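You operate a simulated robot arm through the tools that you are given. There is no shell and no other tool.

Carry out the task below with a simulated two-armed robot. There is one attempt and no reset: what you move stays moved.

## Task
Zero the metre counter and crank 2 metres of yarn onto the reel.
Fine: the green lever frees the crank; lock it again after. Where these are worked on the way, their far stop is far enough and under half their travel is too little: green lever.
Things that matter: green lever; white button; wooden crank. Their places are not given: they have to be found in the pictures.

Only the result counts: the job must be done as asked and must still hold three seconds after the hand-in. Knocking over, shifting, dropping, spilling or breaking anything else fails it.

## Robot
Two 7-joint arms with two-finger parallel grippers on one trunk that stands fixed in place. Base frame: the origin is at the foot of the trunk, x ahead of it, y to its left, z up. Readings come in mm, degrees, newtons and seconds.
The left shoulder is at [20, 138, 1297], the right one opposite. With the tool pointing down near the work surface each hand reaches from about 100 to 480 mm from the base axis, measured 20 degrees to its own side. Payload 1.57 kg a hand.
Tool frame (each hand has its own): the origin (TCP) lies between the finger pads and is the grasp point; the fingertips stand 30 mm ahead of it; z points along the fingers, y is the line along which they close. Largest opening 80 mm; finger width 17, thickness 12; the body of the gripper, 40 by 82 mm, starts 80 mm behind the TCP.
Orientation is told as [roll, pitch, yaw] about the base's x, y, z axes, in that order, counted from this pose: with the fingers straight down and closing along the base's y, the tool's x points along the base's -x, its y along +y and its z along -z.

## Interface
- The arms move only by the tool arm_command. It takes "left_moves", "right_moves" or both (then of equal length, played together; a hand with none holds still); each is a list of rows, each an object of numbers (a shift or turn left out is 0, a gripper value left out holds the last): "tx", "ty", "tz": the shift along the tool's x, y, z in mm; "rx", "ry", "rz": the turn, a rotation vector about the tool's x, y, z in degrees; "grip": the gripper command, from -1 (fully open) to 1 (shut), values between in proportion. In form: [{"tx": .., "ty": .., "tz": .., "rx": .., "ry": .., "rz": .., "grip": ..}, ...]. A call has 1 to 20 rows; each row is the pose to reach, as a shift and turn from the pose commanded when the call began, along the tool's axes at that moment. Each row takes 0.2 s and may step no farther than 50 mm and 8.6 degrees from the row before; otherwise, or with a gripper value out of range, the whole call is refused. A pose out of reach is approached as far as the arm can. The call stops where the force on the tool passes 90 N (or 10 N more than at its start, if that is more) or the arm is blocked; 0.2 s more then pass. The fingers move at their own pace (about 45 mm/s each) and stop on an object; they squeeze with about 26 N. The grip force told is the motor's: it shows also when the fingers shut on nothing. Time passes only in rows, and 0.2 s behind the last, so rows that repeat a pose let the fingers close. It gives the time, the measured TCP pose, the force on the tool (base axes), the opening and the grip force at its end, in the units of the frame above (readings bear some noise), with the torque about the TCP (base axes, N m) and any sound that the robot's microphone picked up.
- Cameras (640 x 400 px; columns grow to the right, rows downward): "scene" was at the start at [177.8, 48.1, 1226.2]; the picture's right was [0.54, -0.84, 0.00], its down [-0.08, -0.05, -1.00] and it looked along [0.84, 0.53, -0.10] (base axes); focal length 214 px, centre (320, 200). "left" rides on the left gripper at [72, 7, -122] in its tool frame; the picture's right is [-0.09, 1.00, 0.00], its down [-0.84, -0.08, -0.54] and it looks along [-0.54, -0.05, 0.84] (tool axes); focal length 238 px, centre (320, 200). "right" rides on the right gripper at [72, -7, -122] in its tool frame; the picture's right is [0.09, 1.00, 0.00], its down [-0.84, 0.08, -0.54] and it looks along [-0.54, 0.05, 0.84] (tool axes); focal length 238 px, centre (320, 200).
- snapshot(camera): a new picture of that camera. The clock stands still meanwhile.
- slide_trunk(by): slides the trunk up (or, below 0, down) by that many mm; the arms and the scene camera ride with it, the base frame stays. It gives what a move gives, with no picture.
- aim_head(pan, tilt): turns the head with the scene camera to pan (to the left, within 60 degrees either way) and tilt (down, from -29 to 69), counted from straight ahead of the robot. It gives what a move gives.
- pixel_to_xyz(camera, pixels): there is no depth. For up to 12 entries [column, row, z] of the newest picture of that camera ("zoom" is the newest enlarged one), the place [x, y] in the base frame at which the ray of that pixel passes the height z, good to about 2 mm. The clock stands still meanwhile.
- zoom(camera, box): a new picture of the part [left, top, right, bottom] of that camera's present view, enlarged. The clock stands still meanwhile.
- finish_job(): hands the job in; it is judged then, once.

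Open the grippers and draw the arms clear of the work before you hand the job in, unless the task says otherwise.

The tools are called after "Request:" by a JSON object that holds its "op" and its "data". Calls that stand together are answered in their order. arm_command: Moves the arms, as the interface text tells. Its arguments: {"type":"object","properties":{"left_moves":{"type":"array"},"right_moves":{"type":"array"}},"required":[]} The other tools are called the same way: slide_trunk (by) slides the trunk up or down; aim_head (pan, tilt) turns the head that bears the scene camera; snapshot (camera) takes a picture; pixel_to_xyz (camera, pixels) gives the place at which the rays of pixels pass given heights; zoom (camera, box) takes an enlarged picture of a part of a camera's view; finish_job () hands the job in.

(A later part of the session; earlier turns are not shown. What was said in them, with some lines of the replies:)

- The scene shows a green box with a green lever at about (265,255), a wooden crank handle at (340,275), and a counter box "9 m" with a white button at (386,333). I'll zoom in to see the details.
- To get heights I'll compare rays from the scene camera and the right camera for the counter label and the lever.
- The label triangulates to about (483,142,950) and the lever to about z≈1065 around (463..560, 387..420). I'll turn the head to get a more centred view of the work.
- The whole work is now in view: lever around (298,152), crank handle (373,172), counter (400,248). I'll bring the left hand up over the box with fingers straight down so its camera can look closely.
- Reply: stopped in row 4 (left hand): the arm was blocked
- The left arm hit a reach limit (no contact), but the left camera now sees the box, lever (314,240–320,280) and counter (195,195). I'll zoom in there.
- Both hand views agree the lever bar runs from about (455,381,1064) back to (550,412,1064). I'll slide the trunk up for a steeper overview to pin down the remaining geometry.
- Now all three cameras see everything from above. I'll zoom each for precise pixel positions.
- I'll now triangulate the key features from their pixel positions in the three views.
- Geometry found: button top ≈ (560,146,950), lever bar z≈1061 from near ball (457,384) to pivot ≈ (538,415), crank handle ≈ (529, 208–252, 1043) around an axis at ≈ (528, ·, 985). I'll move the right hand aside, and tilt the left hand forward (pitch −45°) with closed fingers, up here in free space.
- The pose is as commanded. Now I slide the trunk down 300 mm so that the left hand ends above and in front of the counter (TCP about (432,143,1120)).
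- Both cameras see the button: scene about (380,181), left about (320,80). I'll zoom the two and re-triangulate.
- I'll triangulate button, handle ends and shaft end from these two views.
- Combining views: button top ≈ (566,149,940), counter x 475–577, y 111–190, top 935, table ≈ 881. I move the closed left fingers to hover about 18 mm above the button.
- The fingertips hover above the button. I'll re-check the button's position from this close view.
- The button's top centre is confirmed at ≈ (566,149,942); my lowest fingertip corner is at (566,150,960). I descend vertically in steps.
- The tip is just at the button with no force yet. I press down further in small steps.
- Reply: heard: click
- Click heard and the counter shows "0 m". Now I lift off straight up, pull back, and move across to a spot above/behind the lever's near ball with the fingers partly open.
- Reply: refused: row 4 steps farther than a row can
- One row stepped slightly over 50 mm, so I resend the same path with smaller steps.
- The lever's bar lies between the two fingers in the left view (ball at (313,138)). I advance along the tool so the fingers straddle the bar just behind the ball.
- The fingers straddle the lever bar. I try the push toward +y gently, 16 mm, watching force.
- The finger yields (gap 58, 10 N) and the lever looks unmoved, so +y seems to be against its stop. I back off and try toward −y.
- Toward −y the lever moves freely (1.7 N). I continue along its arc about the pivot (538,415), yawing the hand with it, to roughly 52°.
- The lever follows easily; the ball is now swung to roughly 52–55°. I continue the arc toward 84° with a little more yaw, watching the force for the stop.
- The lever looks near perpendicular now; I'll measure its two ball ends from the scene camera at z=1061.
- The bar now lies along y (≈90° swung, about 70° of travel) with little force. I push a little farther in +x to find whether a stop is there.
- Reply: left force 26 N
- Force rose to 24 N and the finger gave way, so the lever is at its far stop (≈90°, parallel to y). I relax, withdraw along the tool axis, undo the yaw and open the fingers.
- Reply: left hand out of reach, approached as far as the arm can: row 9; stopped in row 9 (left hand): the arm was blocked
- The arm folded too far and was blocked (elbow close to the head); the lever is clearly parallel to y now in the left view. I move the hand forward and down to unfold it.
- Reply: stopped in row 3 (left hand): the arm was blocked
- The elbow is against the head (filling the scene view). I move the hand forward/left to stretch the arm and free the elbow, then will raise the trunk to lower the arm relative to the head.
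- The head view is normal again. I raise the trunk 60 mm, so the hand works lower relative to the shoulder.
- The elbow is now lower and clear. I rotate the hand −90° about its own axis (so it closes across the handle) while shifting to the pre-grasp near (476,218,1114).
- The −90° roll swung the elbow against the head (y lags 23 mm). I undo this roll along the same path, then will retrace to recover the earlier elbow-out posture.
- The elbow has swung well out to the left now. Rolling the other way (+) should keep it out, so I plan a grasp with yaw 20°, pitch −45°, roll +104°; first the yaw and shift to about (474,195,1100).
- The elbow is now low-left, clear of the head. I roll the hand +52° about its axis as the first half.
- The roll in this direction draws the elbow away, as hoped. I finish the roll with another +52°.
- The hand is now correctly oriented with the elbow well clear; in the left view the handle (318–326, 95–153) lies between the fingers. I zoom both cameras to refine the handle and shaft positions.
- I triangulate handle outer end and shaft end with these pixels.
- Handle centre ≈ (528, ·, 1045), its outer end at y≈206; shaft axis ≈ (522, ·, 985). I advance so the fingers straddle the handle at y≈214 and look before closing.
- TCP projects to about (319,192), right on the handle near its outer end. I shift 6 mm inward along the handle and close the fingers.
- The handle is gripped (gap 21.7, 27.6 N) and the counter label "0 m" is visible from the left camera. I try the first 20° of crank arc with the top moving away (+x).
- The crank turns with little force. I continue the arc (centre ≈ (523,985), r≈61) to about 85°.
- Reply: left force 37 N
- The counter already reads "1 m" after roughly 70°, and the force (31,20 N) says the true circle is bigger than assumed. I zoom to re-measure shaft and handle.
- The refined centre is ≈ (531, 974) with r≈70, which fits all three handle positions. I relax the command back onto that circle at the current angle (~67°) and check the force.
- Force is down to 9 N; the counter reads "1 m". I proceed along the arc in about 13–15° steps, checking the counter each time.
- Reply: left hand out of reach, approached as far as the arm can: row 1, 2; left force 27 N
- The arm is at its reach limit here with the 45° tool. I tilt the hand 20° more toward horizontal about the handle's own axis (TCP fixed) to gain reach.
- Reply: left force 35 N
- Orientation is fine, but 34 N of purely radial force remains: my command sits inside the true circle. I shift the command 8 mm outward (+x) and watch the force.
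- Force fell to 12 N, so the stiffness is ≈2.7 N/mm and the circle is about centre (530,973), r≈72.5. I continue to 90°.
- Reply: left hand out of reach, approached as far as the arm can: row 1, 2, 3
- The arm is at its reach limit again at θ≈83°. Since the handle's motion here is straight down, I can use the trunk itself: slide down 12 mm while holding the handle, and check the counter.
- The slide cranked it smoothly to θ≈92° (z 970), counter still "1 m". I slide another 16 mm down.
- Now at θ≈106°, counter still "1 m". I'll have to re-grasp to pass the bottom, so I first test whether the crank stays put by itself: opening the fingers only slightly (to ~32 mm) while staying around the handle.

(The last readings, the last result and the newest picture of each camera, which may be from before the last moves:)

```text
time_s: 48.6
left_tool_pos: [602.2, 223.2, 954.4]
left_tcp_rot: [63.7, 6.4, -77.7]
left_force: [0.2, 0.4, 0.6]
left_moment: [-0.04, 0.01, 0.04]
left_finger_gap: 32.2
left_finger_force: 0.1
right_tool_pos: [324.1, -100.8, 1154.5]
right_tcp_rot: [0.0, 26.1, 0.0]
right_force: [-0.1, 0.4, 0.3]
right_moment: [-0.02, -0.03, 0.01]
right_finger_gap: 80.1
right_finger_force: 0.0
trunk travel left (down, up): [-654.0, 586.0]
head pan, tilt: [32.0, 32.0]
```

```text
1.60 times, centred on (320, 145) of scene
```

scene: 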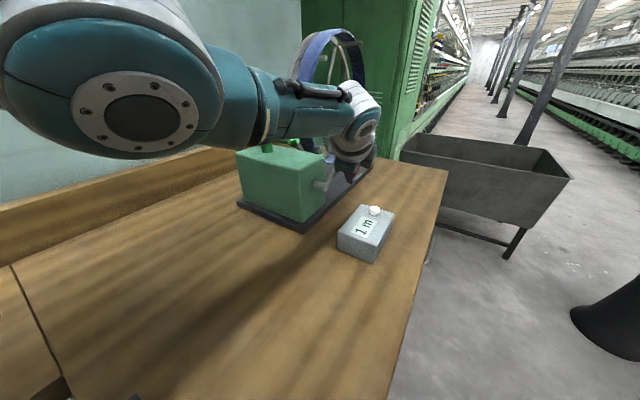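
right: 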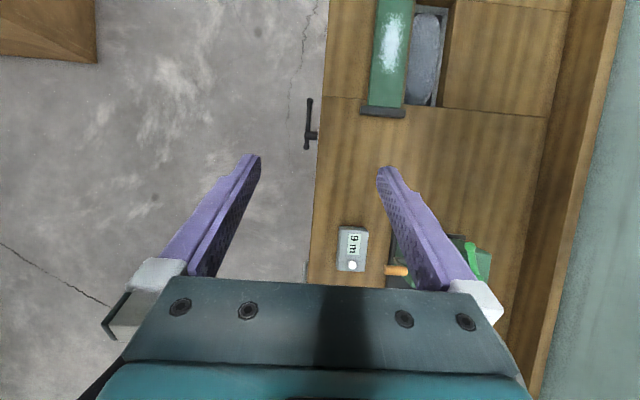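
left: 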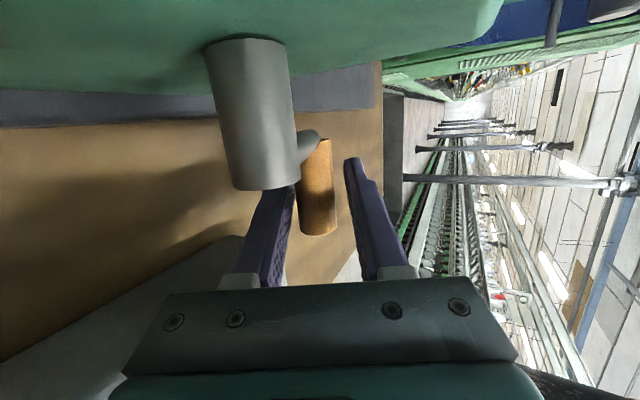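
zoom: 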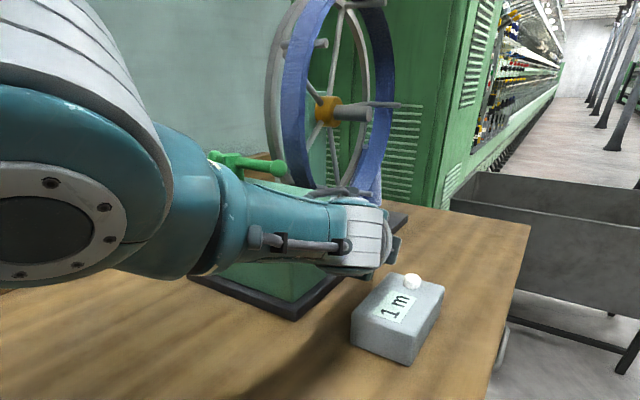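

The crank stays put (no force, handle still centred between the fingers). I withdraw along the tool axis, rise, and then lower the trunk to gain reach for the next stretch.

Request:
{"op": "arm_command", "data": {"left_moves": [{"tz": -40}, {"tz": -80}, {"tz": -120}, {"tx": 3, "ty": 27, "tz": -133}, {"tx": 6.5, "ty": 53, "tz": -146}, {"tx": 9.8, "ty": 80, "tz": -159}, {"tx": 9.8, "ty": 80, "tz": -159, "grip": 1}, {"tx": 9.8, "ty": 80, "tz": -159, "grip": 1}]}}

Request:
{"op": "snapshot", "data": {"camera": "scene"}}

Request:
{"op": "snapshot", "data": {"camera": "left"}}

```text
time_s: 50.5
left_tool_pos: [497.3, 193.9, 1096.5]
left_tcp_rot: [63.8, 6.4, -77.6]
left_force: [0.9, 0.2, -0.7]
left_moment: [0.02, -0.02, -0.03]
left_finger_gap: 0.2
left_finger_force: 11.0
right_tool_pos: [323.8, -98.1, 1155.1]
right_tcp_rot: [0.1, 26.1, 0.0]
right_force: [0.1, -0.6, 0.5]
right_moment: [0.02, -0.01, 0.02]
right_finger_gap: 80.0
right_finger_force: 0.0
trunk travel left (down, up): [-654.0, 586.0]
head pan, tilt: [32.0, 32.0]
```

```text
taken
```

scene: 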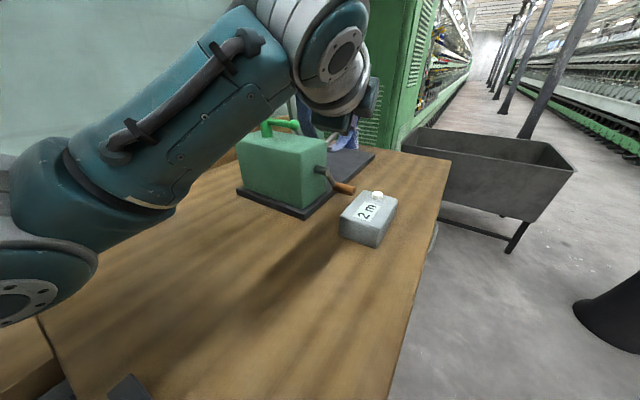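

```text
taken
```

left: 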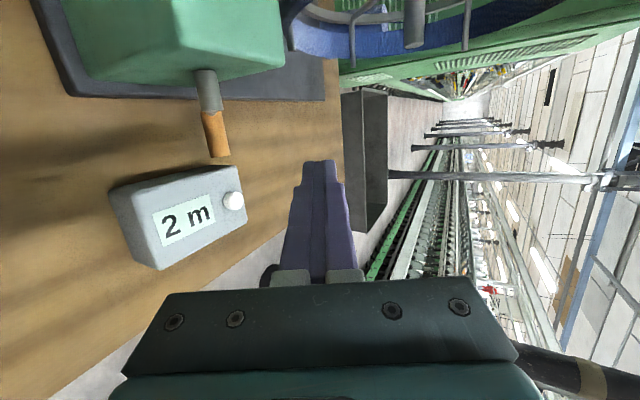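

The counter now reads "2 m" – the crank turned further while I withdrew. I zoom in to see where the handle is and whether it is still moving.

Request:
{"op": "zoom", "data": {"camera": "left", "box": [100, 40, 300, 280]}}

Request:
{"op": "zoom", "data": {"camera": "scene", "box": [220, 90, 420, 260]}}

```text
1.67 times, centred on (200, 160) of left
```

zoom: 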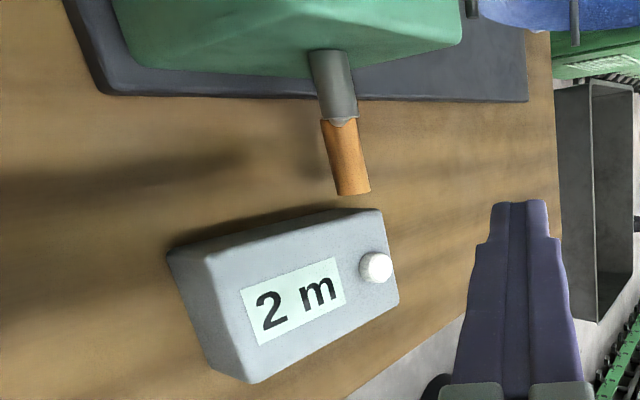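

```text
2.35 times, centred on (320, 175) of scene
```

zoom: 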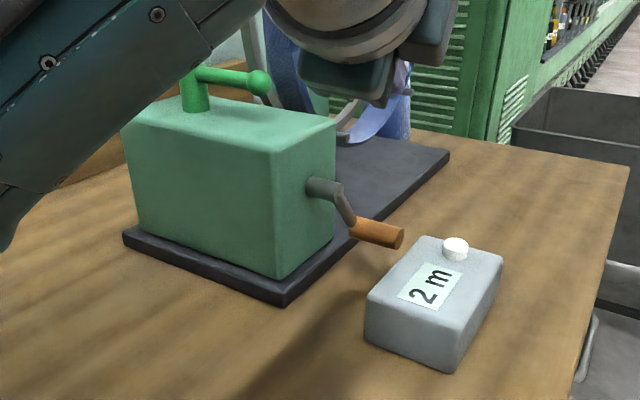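

The handle sits lower now (arm from (325,185) to (350,222) in the zoom). I wait briefly and compare to see whether it is still drifting.

Request:
{"op": "arm_command", "data": {"left_moves": [{"grip": 1}, {"grip": 1}]}}

Request:
{"op": "zoom", "data": {"camera": "scene", "box": [220, 90, 420, 260]}}

Request:
{"op": "zoom", "data": {"camera": "left", "box": [100, 40, 300, 280]}}

Request:
{"op": "pixel_to_xyz", "data": {"camera": "scene", "pixels": [[353.5, 192.5, 960], [353.5, 192.5, 940], [353.5, 192.5, 920], [353.5, 192.5, 900]]}}

Request:
{"op": "pixel_to_xyz", "data": {"camera": "left", "pixels": [[220, 154, 960], [220, 154, 940], [220, 154, 920], [220, 154, 900]]}}

```text
time_s: 51.0
left_tool_pos: [497.6, 193.9, 1097.1]
left_tcp_rot: [63.7, 6.4, -77.7]
left_force: [0.2, 0.0, 0.0]
left_moment: [-0.03, 0.0, 0.0]
left_finger_gap: 0.1
left_finger_force: 21.3
right_tool_pos: [324.9, -100.0, 1155.3]
right_tcp_rot: [0.0, 26.1, 0.0]
right_force: [-0.4, -0.6, 0.1]
right_moment: [0.04, -0.02, 0.02]
right_finger_gap: 79.9
right_finger_force: 0.0
trunk travel left (down, up): [-654.0, 586.0]
head pan, tilt: [32.0, 32.0]
```

```text
2.35 times, centred on (320, 175) of scene
```

zoom: 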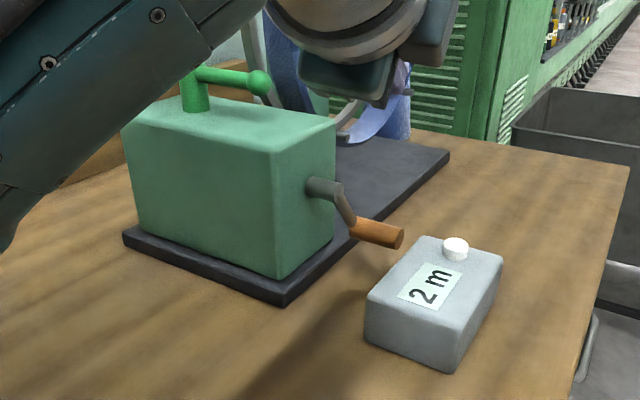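

```text
1.67 times, centred on (200, 160) of left
```

zoom: 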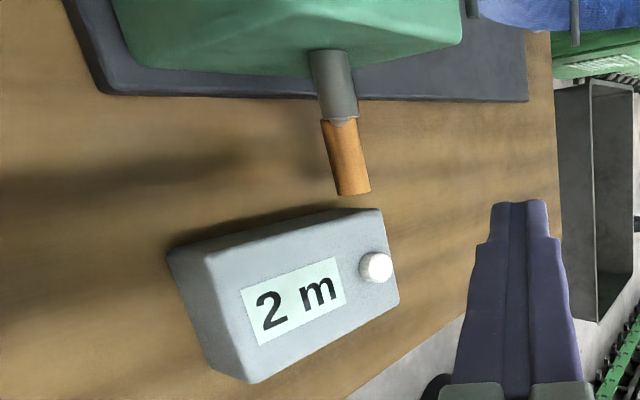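

```text
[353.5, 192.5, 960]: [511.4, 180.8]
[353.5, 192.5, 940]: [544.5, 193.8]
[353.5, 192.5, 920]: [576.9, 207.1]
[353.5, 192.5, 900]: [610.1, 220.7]
```

```text
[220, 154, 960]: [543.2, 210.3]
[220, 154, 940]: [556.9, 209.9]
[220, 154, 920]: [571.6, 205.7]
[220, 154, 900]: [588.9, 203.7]
```

The crank is stationary at θ≈140° (handle end ≈ (575,206,920)) with the counter at "2 m". I now bring the closed fingers above the lever (pre-pose ≈ (505,334,1135), 45° tool) which also clears the view to the reel.

Request:
{"op": "arm_command", "data": {"left_moves": [{"tx": 27.6, "ty": 7.5, "tz": 4.8, "rx": 3.9, "rz": 1.0}, {"tx": 55.3, "ty": 15, "tz": 9.7, "rx": 7.8, "rz": 1.9}, {"tx": 83, "ty": 22.5, "tz": 14.5, "rx": 11.6, "rz": 2.9}, {"tx": 110.6, "ty": 30, "tz": 19.4, "rx": 15.5, "rz": 3.9}, {"tx": 138.2, "ty": 37.5, "tz": 24.2, "rx": 19.4, "rz": 4.84}, {"tx": 138.2, "ty": 37.5, "tz": 24.2, "rx": 19.4, "rz": 4.84}]}}

Request:
{"op": "snapshot", "data": {"camera": "scene"}}

Request:
{"op": "snapshot", "data": {"camera": "left"}}

```text
time_s: 52.5
left_tool_pos: [505.7, 334.3, 1134.1]
left_tcp_rot: [43.7, 10.3, -80.6]
left_force: [0.4, 1.0, -0.1]
left_moment: [0.01, -0.02, -0.01]
left_finger_gap: 0.0
left_finger_force: 21.2
right_tool_pos: [324.3, -99.7, 1154.6]
right_tcp_rot: [0.0, 26.1, 0.0]
right_force: [-0.5, -0.1, -0.1]
right_moment: [-0.03, 0.06, -0.01]
right_finger_gap: 80.1
right_finger_force: 0.1
trunk travel left (down, up): [-654.0, 586.0]
head pan, tilt: [32.0, 32.0]
```

```text
taken
```

scene: 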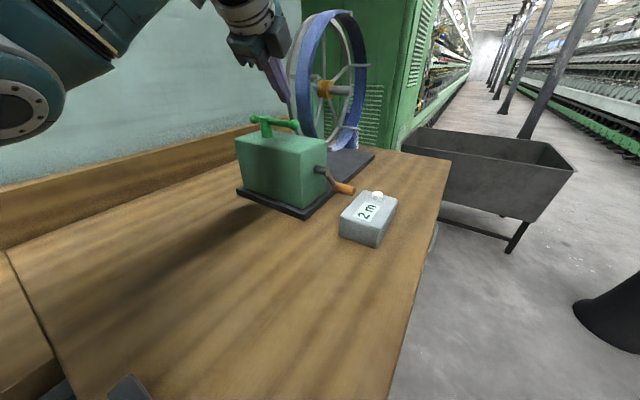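

```text
taken
```

left: 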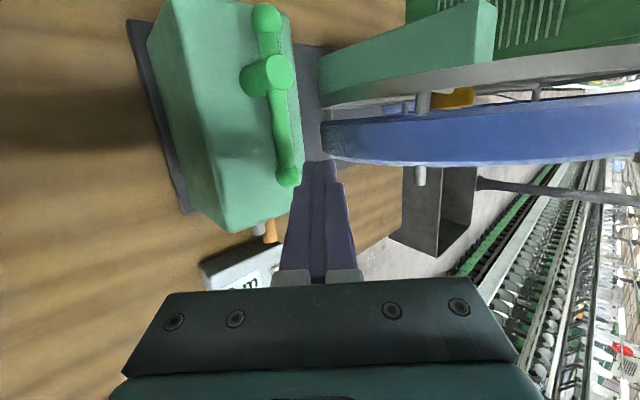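

Both the lever and the reel are clear now. I zoom on the reel and lever to size the reel and to get the lever's exact position.

Request:
{"op": "zoom", "data": {"camera": "scene", "box": [225, 0, 385, 220]}}

Request:
{"op": "zoom", "data": {"camera": "left", "box": [130, 0, 400, 240]}}

Request:
{"op": "pixel_to_xyz", "data": {"camera": "scene", "pixels": [[295, 124, 1061], [254, 119, 1061], [264, 122, 1065]]}}

Request:
{"op": "pixel_to_xyz", "data": {"camera": "left", "pixels": [[289, 174, 1061], [266, 18, 1061], [267, 73, 1065]]}}

```text
1.82 times, centred on (305, 110) of scene
```

zoom: 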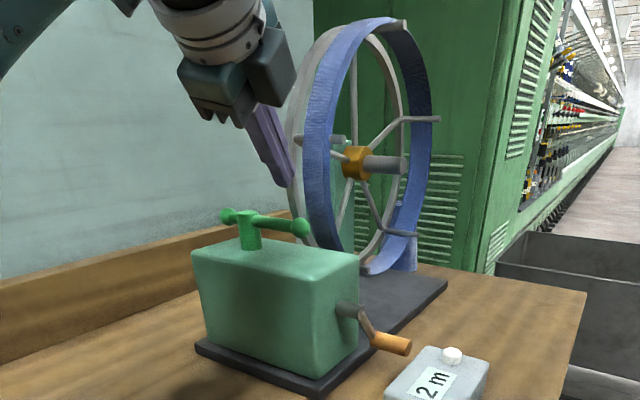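

```text
1.67 times, centred on (265, 120) of left
```

zoom: 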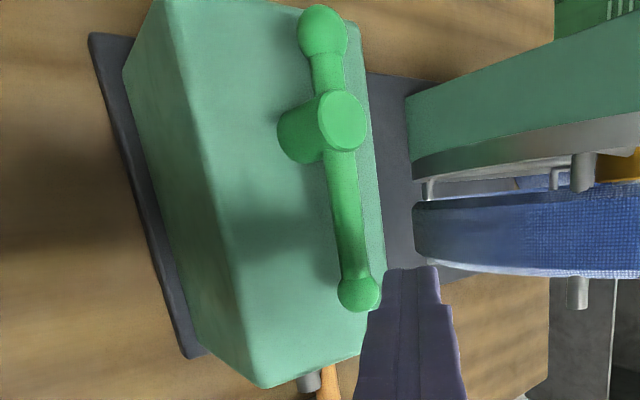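

```text
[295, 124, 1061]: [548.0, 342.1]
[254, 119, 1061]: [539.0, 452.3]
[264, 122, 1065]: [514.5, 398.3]
```

```text
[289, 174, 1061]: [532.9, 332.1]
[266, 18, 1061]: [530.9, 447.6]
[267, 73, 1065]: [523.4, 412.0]
```

I get the reel's size: near edge of the yarn band from the left camera, and hub/top/bottom from the scene camera.

Request:
{"op": "pixel_to_xyz", "data": {"camera": "left", "pixels": [[320.8, 123, 1140], [320.8, 123, 1110], [320.8, 123, 1080], [320.8, 123, 1050]]}}

Request:
{"op": "pixel_to_xyz", "data": {"camera": "scene", "pixels": [[322, 91, 1120], [322, 91, 1100], [322, 91, 1080], [332.5, 147.4, 980], [332.5, 147.4, 960], [332.5, 147.4, 940], [292, 100, 1100], [292, 100, 1080], [362, 85, 1100], [362, 85, 1080]]}}

```text
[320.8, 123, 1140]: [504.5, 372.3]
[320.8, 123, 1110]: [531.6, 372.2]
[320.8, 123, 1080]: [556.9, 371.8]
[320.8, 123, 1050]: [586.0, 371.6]
```

```text
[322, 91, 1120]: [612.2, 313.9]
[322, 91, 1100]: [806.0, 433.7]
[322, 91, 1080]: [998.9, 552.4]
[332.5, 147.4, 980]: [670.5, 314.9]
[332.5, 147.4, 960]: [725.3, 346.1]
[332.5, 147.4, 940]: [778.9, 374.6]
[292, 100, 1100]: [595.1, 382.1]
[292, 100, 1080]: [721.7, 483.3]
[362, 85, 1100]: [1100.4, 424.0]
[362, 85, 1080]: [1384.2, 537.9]
```

The reel's near edge is close behind the long arm of the lever, so hooking behind it is tight. Instead I can push the lever's short end (533,448) forward (+x). I check where the reel stand and band are, at z≈1065.

Request:
{"op": "pixel_to_xyz", "data": {"camera": "left", "pixels": [[322, 159, 1110], [322, 159, 1070], [316, 57, 1130], [316, 57, 1070], [316, 57, 1000], [318.5, 99, 1070], [318.5, 99, 1030]]}}

Request:
{"op": "zoom", "data": {"camera": "scene", "box": [235, 60, 345, 160]}}

```text
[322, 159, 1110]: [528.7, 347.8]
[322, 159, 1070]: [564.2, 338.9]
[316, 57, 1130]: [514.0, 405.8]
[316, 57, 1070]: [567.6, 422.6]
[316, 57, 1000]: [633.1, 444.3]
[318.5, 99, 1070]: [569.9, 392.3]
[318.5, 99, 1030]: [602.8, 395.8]
```

```text
4.00 times, centred on (290, 110) of scene
```

zoom: 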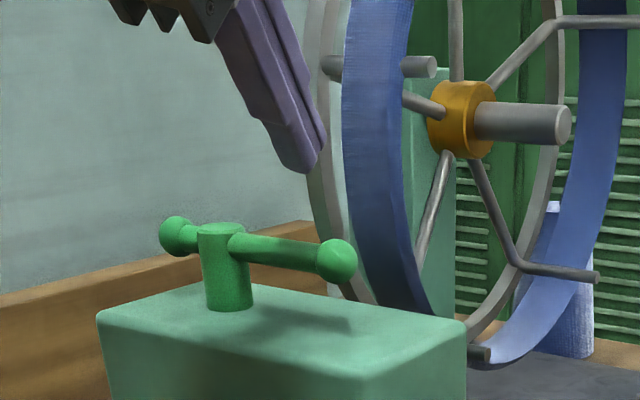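

The rim sits at x≥565 near y≈392, and the short lever end has free room ahead. I swing the closed fingers over to just in front (−x side) of the short ball, with a flatter tool (≈65°).

Request:
{"op": "arm_command", "data": {"left_moves": [{"tx": 35, "ty": -7.3, "tz": 1.8, "rx": -6.5, "rz": -1.6}, {"tx": 70, "ty": -14.6, "tz": 3.5, "rx": -13, "rz": -3.2}, {"tx": 105.9, "ty": -21.9, "tz": 5.3, "rx": -19.4, "rz": -4.84}, {"tx": 100, "ty": -38, "tz": 26, "rx": -19.4, "rz": -4.84}, {"tx": 95.2, "ty": -55.2, "tz": 48.2, "rx": -19.4, "rz": -4.84}, {"tx": 95.2, "ty": -55.2, "tz": 48.2, "rx": -19.4, "rz": -4.84}]}}

Request:
{"op": "zoom", "data": {"camera": "scene", "box": [195, 60, 345, 180]}}

Request:
{"op": "snapshot", "data": {"camera": "left"}}

```text
time_s: 53.9
left_tool_pos: [481.9, 438.5, 1079.0]
left_tcp_rot: [63.6, 6.4, -77.7]
left_force: [-1.6, -0.8, -0.2]
left_moment: [0.04, -0.02, 0.02]
left_finger_gap: 0.0
left_finger_force: 21.5
right_tool_pos: [323.4, -100.7, 1155.2]
right_tcp_rot: [0.0, 26.1, 0.0]
right_force: [0.4, -0.1, 0.0]
right_moment: [-0.01, -0.03, -0.01]
right_finger_gap: 80.2
right_finger_force: 0.1
trunk travel left (down, up): [-654.0, 586.0]
head pan, tilt: [32.0, 32.0]
```

```text
3.33 times, centred on (270, 120) of scene
```

zoom: 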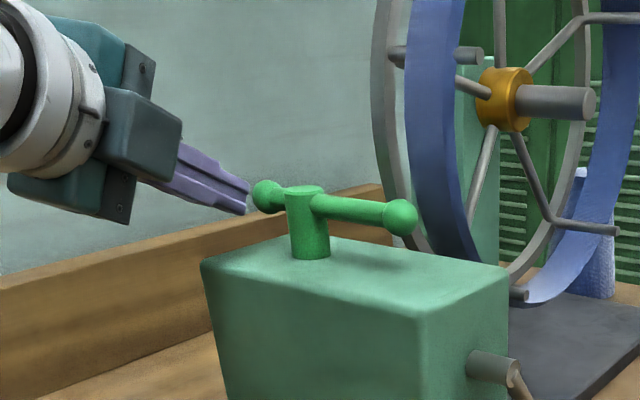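

```text
taken
```

left: 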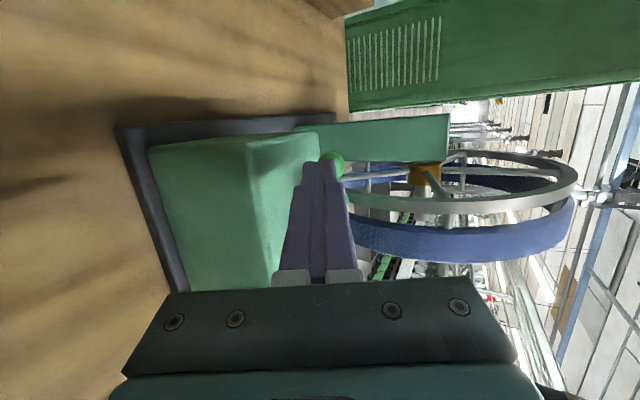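

The fingertip is right in front of the short ball at (265,197) in the zoom. I push forward along its arc.

Request:
{"op": "arm_command", "data": {"left_moves": [{"tx": -1.7, "ty": 3.6, "tz": 6.9}, {"tx": -3, "ty": 6.3, "tz": 12.1}, {"tx": -6.3, "ty": 9, "tz": 16.8}, {"tx": -10.5, "ty": 11.7, "tz": 21.3}]}}

Request:
{"op": "zoom", "data": {"camera": "scene", "box": [195, 60, 345, 180]}}

```text
time_s: 54.9
left_tool_pos: [507.0, 434.4, 1079.9]
left_tcp_rot: [63.7, 6.5, -77.7]
left_force: [-3.0, 4.0, 2.9]
left_moment: [0.08, -0.05, 0.09]
left_finger_gap: 0.0
left_finger_force: 21.1
right_tool_pos: [324.0, -100.0, 1156.3]
right_tcp_rot: [0.2, 26.1, 0.1]
right_force: [0.8, -0.2, -0.5]
right_moment: [0.01, 0.04, 0.0]
right_finger_gap: 80.0
right_finger_force: 0.0
trunk travel left (down, up): [-654.0, 586.0]
head pan, tilt: [32.0, 32.0]
```

```text
3.33 times, centred on (270, 120) of scene
```

zoom: 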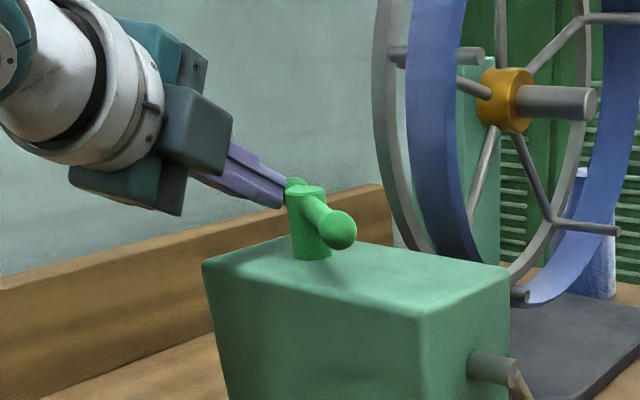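

The lever swung to about 50° with only a few newtons. I now move around to the −y side of the long ball to push it toward +y for the rest.

Request:
{"op": "arm_command", "data": {"left_moves": [{"tz": -30}, {"tz": -60}, {"tx": -33, "ty": 7, "tz": -69}, {"tx": -66, "ty": 14, "tz": -78}, {"tx": -99.9, "ty": 19.8, "tz": -87.3}, {"tx": -103, "ty": -4, "tz": -73}, {"tx": -106.7, "ty": -27.4, "tz": -59.7}, {"tx": -106.7, "ty": -27.4, "tz": -59.7}]}}

Request:
{"op": "zoom", "data": {"camera": "scene", "box": [195, 60, 345, 180]}}

Request:
{"op": "snapshot", "data": {"camera": "left"}}

```text
time_s: 56.6
left_tool_pos: [467.2, 314.7, 1070.6]
left_tcp_rot: [63.6, 6.4, -77.7]
left_force: [0.3, 0.0, -0.4]
left_moment: [0.02, -0.02, 0.0]
left_finger_gap: 0.0
left_finger_force: 20.8
right_tool_pos: [323.6, -100.9, 1154.8]
right_tcp_rot: [0.0, 26.1, -0.1]
right_force: [-0.7, 0.4, 0.5]
right_moment: [0.01, -0.02, -0.02]
right_finger_gap: 79.9
right_finger_force: 0.1
trunk travel left (down, up): [-654.0, 586.0]
head pan, tilt: [32.0, 32.0]
```

```text
3.33 times, centred on (270, 120) of scene
```

zoom: 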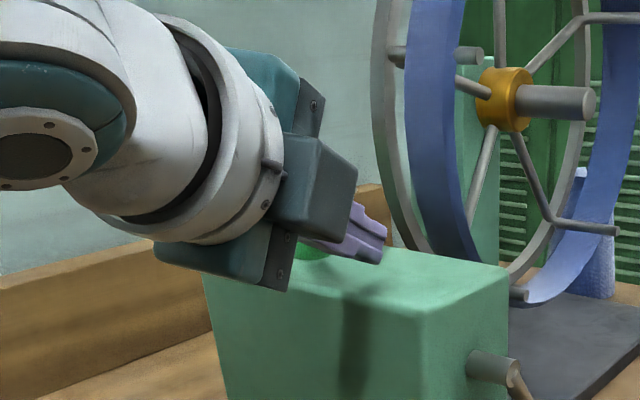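

```text
taken
```

left: 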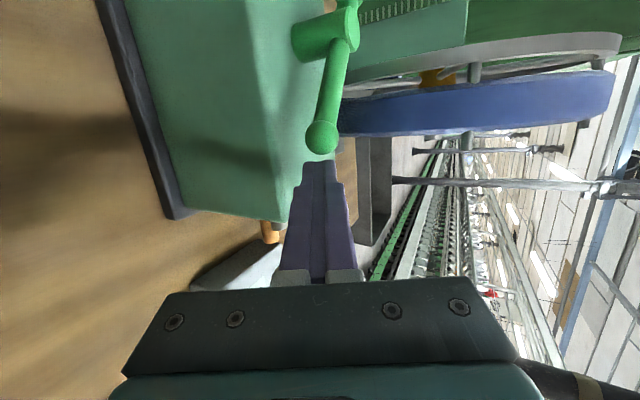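

The left view shows the ball at (321,137) just beyond the fingertips (320,163). I check the ball's position at z=1064.

Request:
{"op": "pixel_to_xyz", "data": {"camera": "left", "pixels": [[321, 137, 1064], [328, 35, 1064], [320, 163, 1057]]}}

```text
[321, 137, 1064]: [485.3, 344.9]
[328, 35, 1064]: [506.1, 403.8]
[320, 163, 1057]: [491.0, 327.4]
```

The ball is at (485,345), i.e. the lever is at ≈56°; the finger flank is ~5 mm from it. I push toward +y along the arc up to near the stop.

Request:
{"op": "arm_command", "data": {"left_moves": [{"tx": 7.8, "tz": 1.9}, {"tx": 16.2, "ty": -1.35, "tz": 1.3}, {"tx": 24.6, "ty": -2.7, "tz": 0.6}, {"tx": 33.2, "ty": -4.5, "tz": -0.9}, {"tx": 41.6, "ty": -5.9, "tz": -1.6}]}}

Request:
{"op": "snapshot", "data": {"camera": "left"}}

```text
time_s: 57.9
left_tool_pos: [452.4, 355.3, 1070.5]
left_tcp_rot: [63.7, 6.4, -77.6]
left_force: [0.5, -1.5, 0.0]
left_moment: [-0.01, -0.01, -0.01]
left_finger_gap: 0.0
left_finger_force: 21.0
right_tool_pos: [323.3, -100.7, 1155.5]
right_tcp_rot: [0.0, 26.1, 0.0]
right_force: [0.1, 0.0, -0.6]
right_moment: [0.01, 0.02, 0.0]
right_finger_gap: 79.9
right_finger_force: 0.0
trunk travel left (down, up): [-654.0, 586.0]
head pan, tilt: [32.0, 32.0]
```

```text
taken
```

left: 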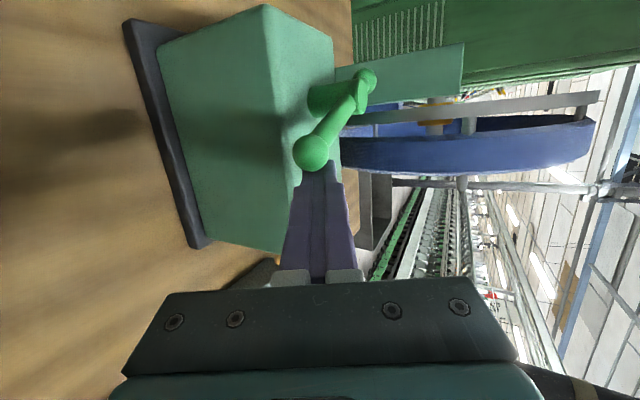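

The lever follows with 1.5 N. I push on in small steps until the stop is felt.

Request:
{"op": "arm_command", "data": {"left_moves": [{"tx": 4.1, "ty": -0.4, "tz": 0.3}, {"tx": 8.2, "ty": -0.9, "tz": 0.2}, {"tx": 12, "ty": -1, "tz": 1}]}}

Request:
{"op": "snapshot", "data": {"camera": "left"}}

Request:
{"op": "zoom", "data": {"camera": "scene", "box": [195, 60, 345, 180]}}

```text
time_s: 58.6
left_tool_pos: [452.7, 362.4, 1069.3]
left_tcp_rot: [63.7, 5.9, -78.2]
left_force: [-3.2, -22.1, 3.6]
left_moment: [-0.08, -0.04, -0.08]
left_finger_gap: 0.0
left_finger_force: 21.7
right_tool_pos: [324.0, -103.0, 1155.6]
right_tcp_rot: [-0.2, 26.1, -0.2]
right_force: [0.7, 0.1, 0.5]
right_moment: [-0.05, -0.02, -0.02]
right_finger_gap: 79.9
right_finger_force: 0.0
trunk travel left (down, up): [-654.0, 586.0]
head pan, tilt: [32.0, 32.0]
```

```text
taken
```

left: 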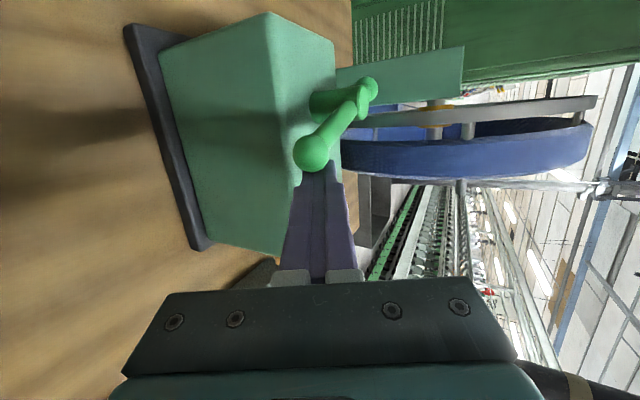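

```text
3.33 times, centred on (270, 120) of scene
```

zoom: 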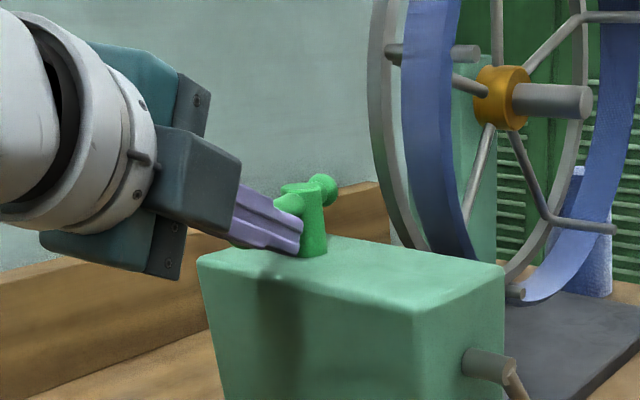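

22 N against the lever: it is back at its locked stop. I back off in −y, withdraw along the tool, and open the gripper clear of everything.

Request:
{"op": "arm_command", "data": {"left_moves": [{"tx": -8, "tz": -2}, {"tx": -16, "tz": -4}, {"tx": -24, "tz": -30}, {"tx": -24, "ty": 20, "tz": -60}, {"tx": -20, "ty": 45, "tz": -85}, {"tx": -16, "ty": 70, "tz": -100}, {"tx": -16, "ty": 70, "tz": -100, "grip": -1}, {"tx": -16, "ty": 70, "tz": -100, "grip": -1}, {"tx": -16, "ty": 70, "tz": -100, "grip": -1}]}}

Request:
{"op": "snapshot", "data": {"camera": "scene"}}

Request:
{"op": "snapshot", "data": {"camera": "left"}}

Request:
{"op": "zoom", "data": {"camera": "scene", "box": [225, 80, 425, 260]}}

```text
time_s: 60.6
left_tool_pos: [400.8, 326.6, 1175.3]
left_tcp_rot: [63.6, 6.3, -77.7]
left_force: [0.2, 0.1, -0.9]
left_moment: [0.02, 0.02, 0.02]
left_finger_gap: 67.9
left_finger_force: 0.1
right_tool_pos: [325.2, -100.3, 1153.4]
right_tcp_rot: [0.0, 26.1, 0.1]
right_force: [0.0, 0.3, -0.2]
right_moment: [-0.02, 0.0, 0.0]
right_finger_gap: 80.0
right_finger_force: 0.1
trunk travel left (down, up): [-654.0, 586.0]
head pan, tilt: [32.0, 32.0]
```

```text
taken
```

scene: 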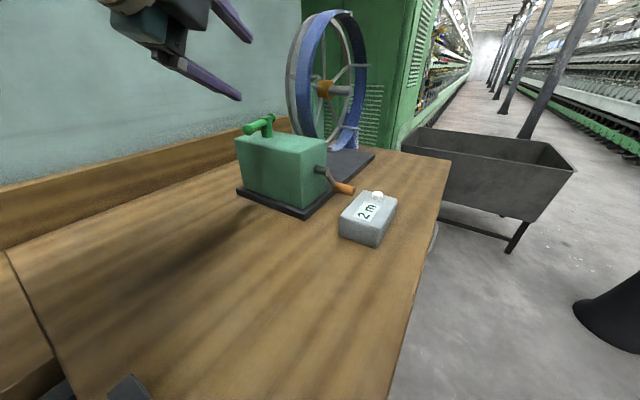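

```text
taken
```

left: 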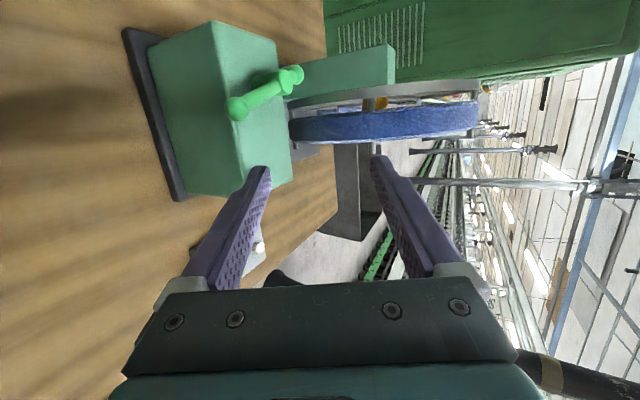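

```text
2.22 times, centred on (325, 170) of scene
```

zoom: 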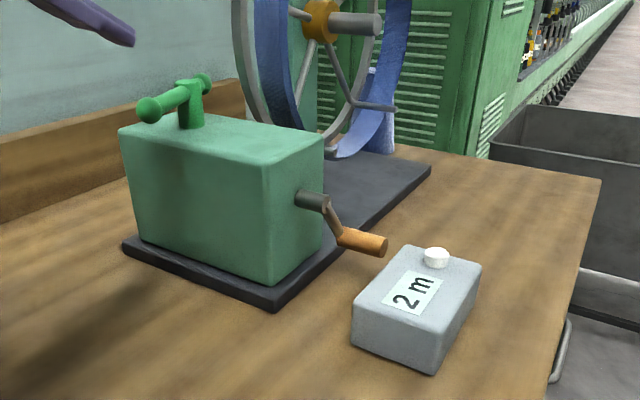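

The lever is back in its original locked direction, the counter reads "2 m", the crank is at rest and both hands are clear with open grippers. I hand the job in.

Request:
{"op": "finish_job", "data": {}}

```text
The job is handed in.
```

I zeroed the counter and cranked the reel until it read "2 m". The lever is back at its locked stop. At hand-in both hands were clear with the grippers open, and I saw nothing knocked over or shifted.

- **Counter:** Pressing the white button gave a click and the display went from "9 m" to "0 m".
- **Lever:** I swung it about 70° to its far stop to free the crank. Afterwards I pushed it back until it resisted at its original position.
- **Crank:** I turned it about 106° by hand, when the counter still read "1 m". It turned roughly another 35° as I withdrew the gripper, and that brought the reading to "2 m". It was still afterwards, and the reading still stood at "2 m" just before I handed in.

**Length wound:** The counter shows only whole metres, so I can't say exactly how much is on the reel. If it rounds down, my estimate is 2.0 to 2.6 m. If it rounds to the nearest metre, it is 1.5 to just under 2.0 m. I left the crank where it stood rather than risk overshooting to 3 m.
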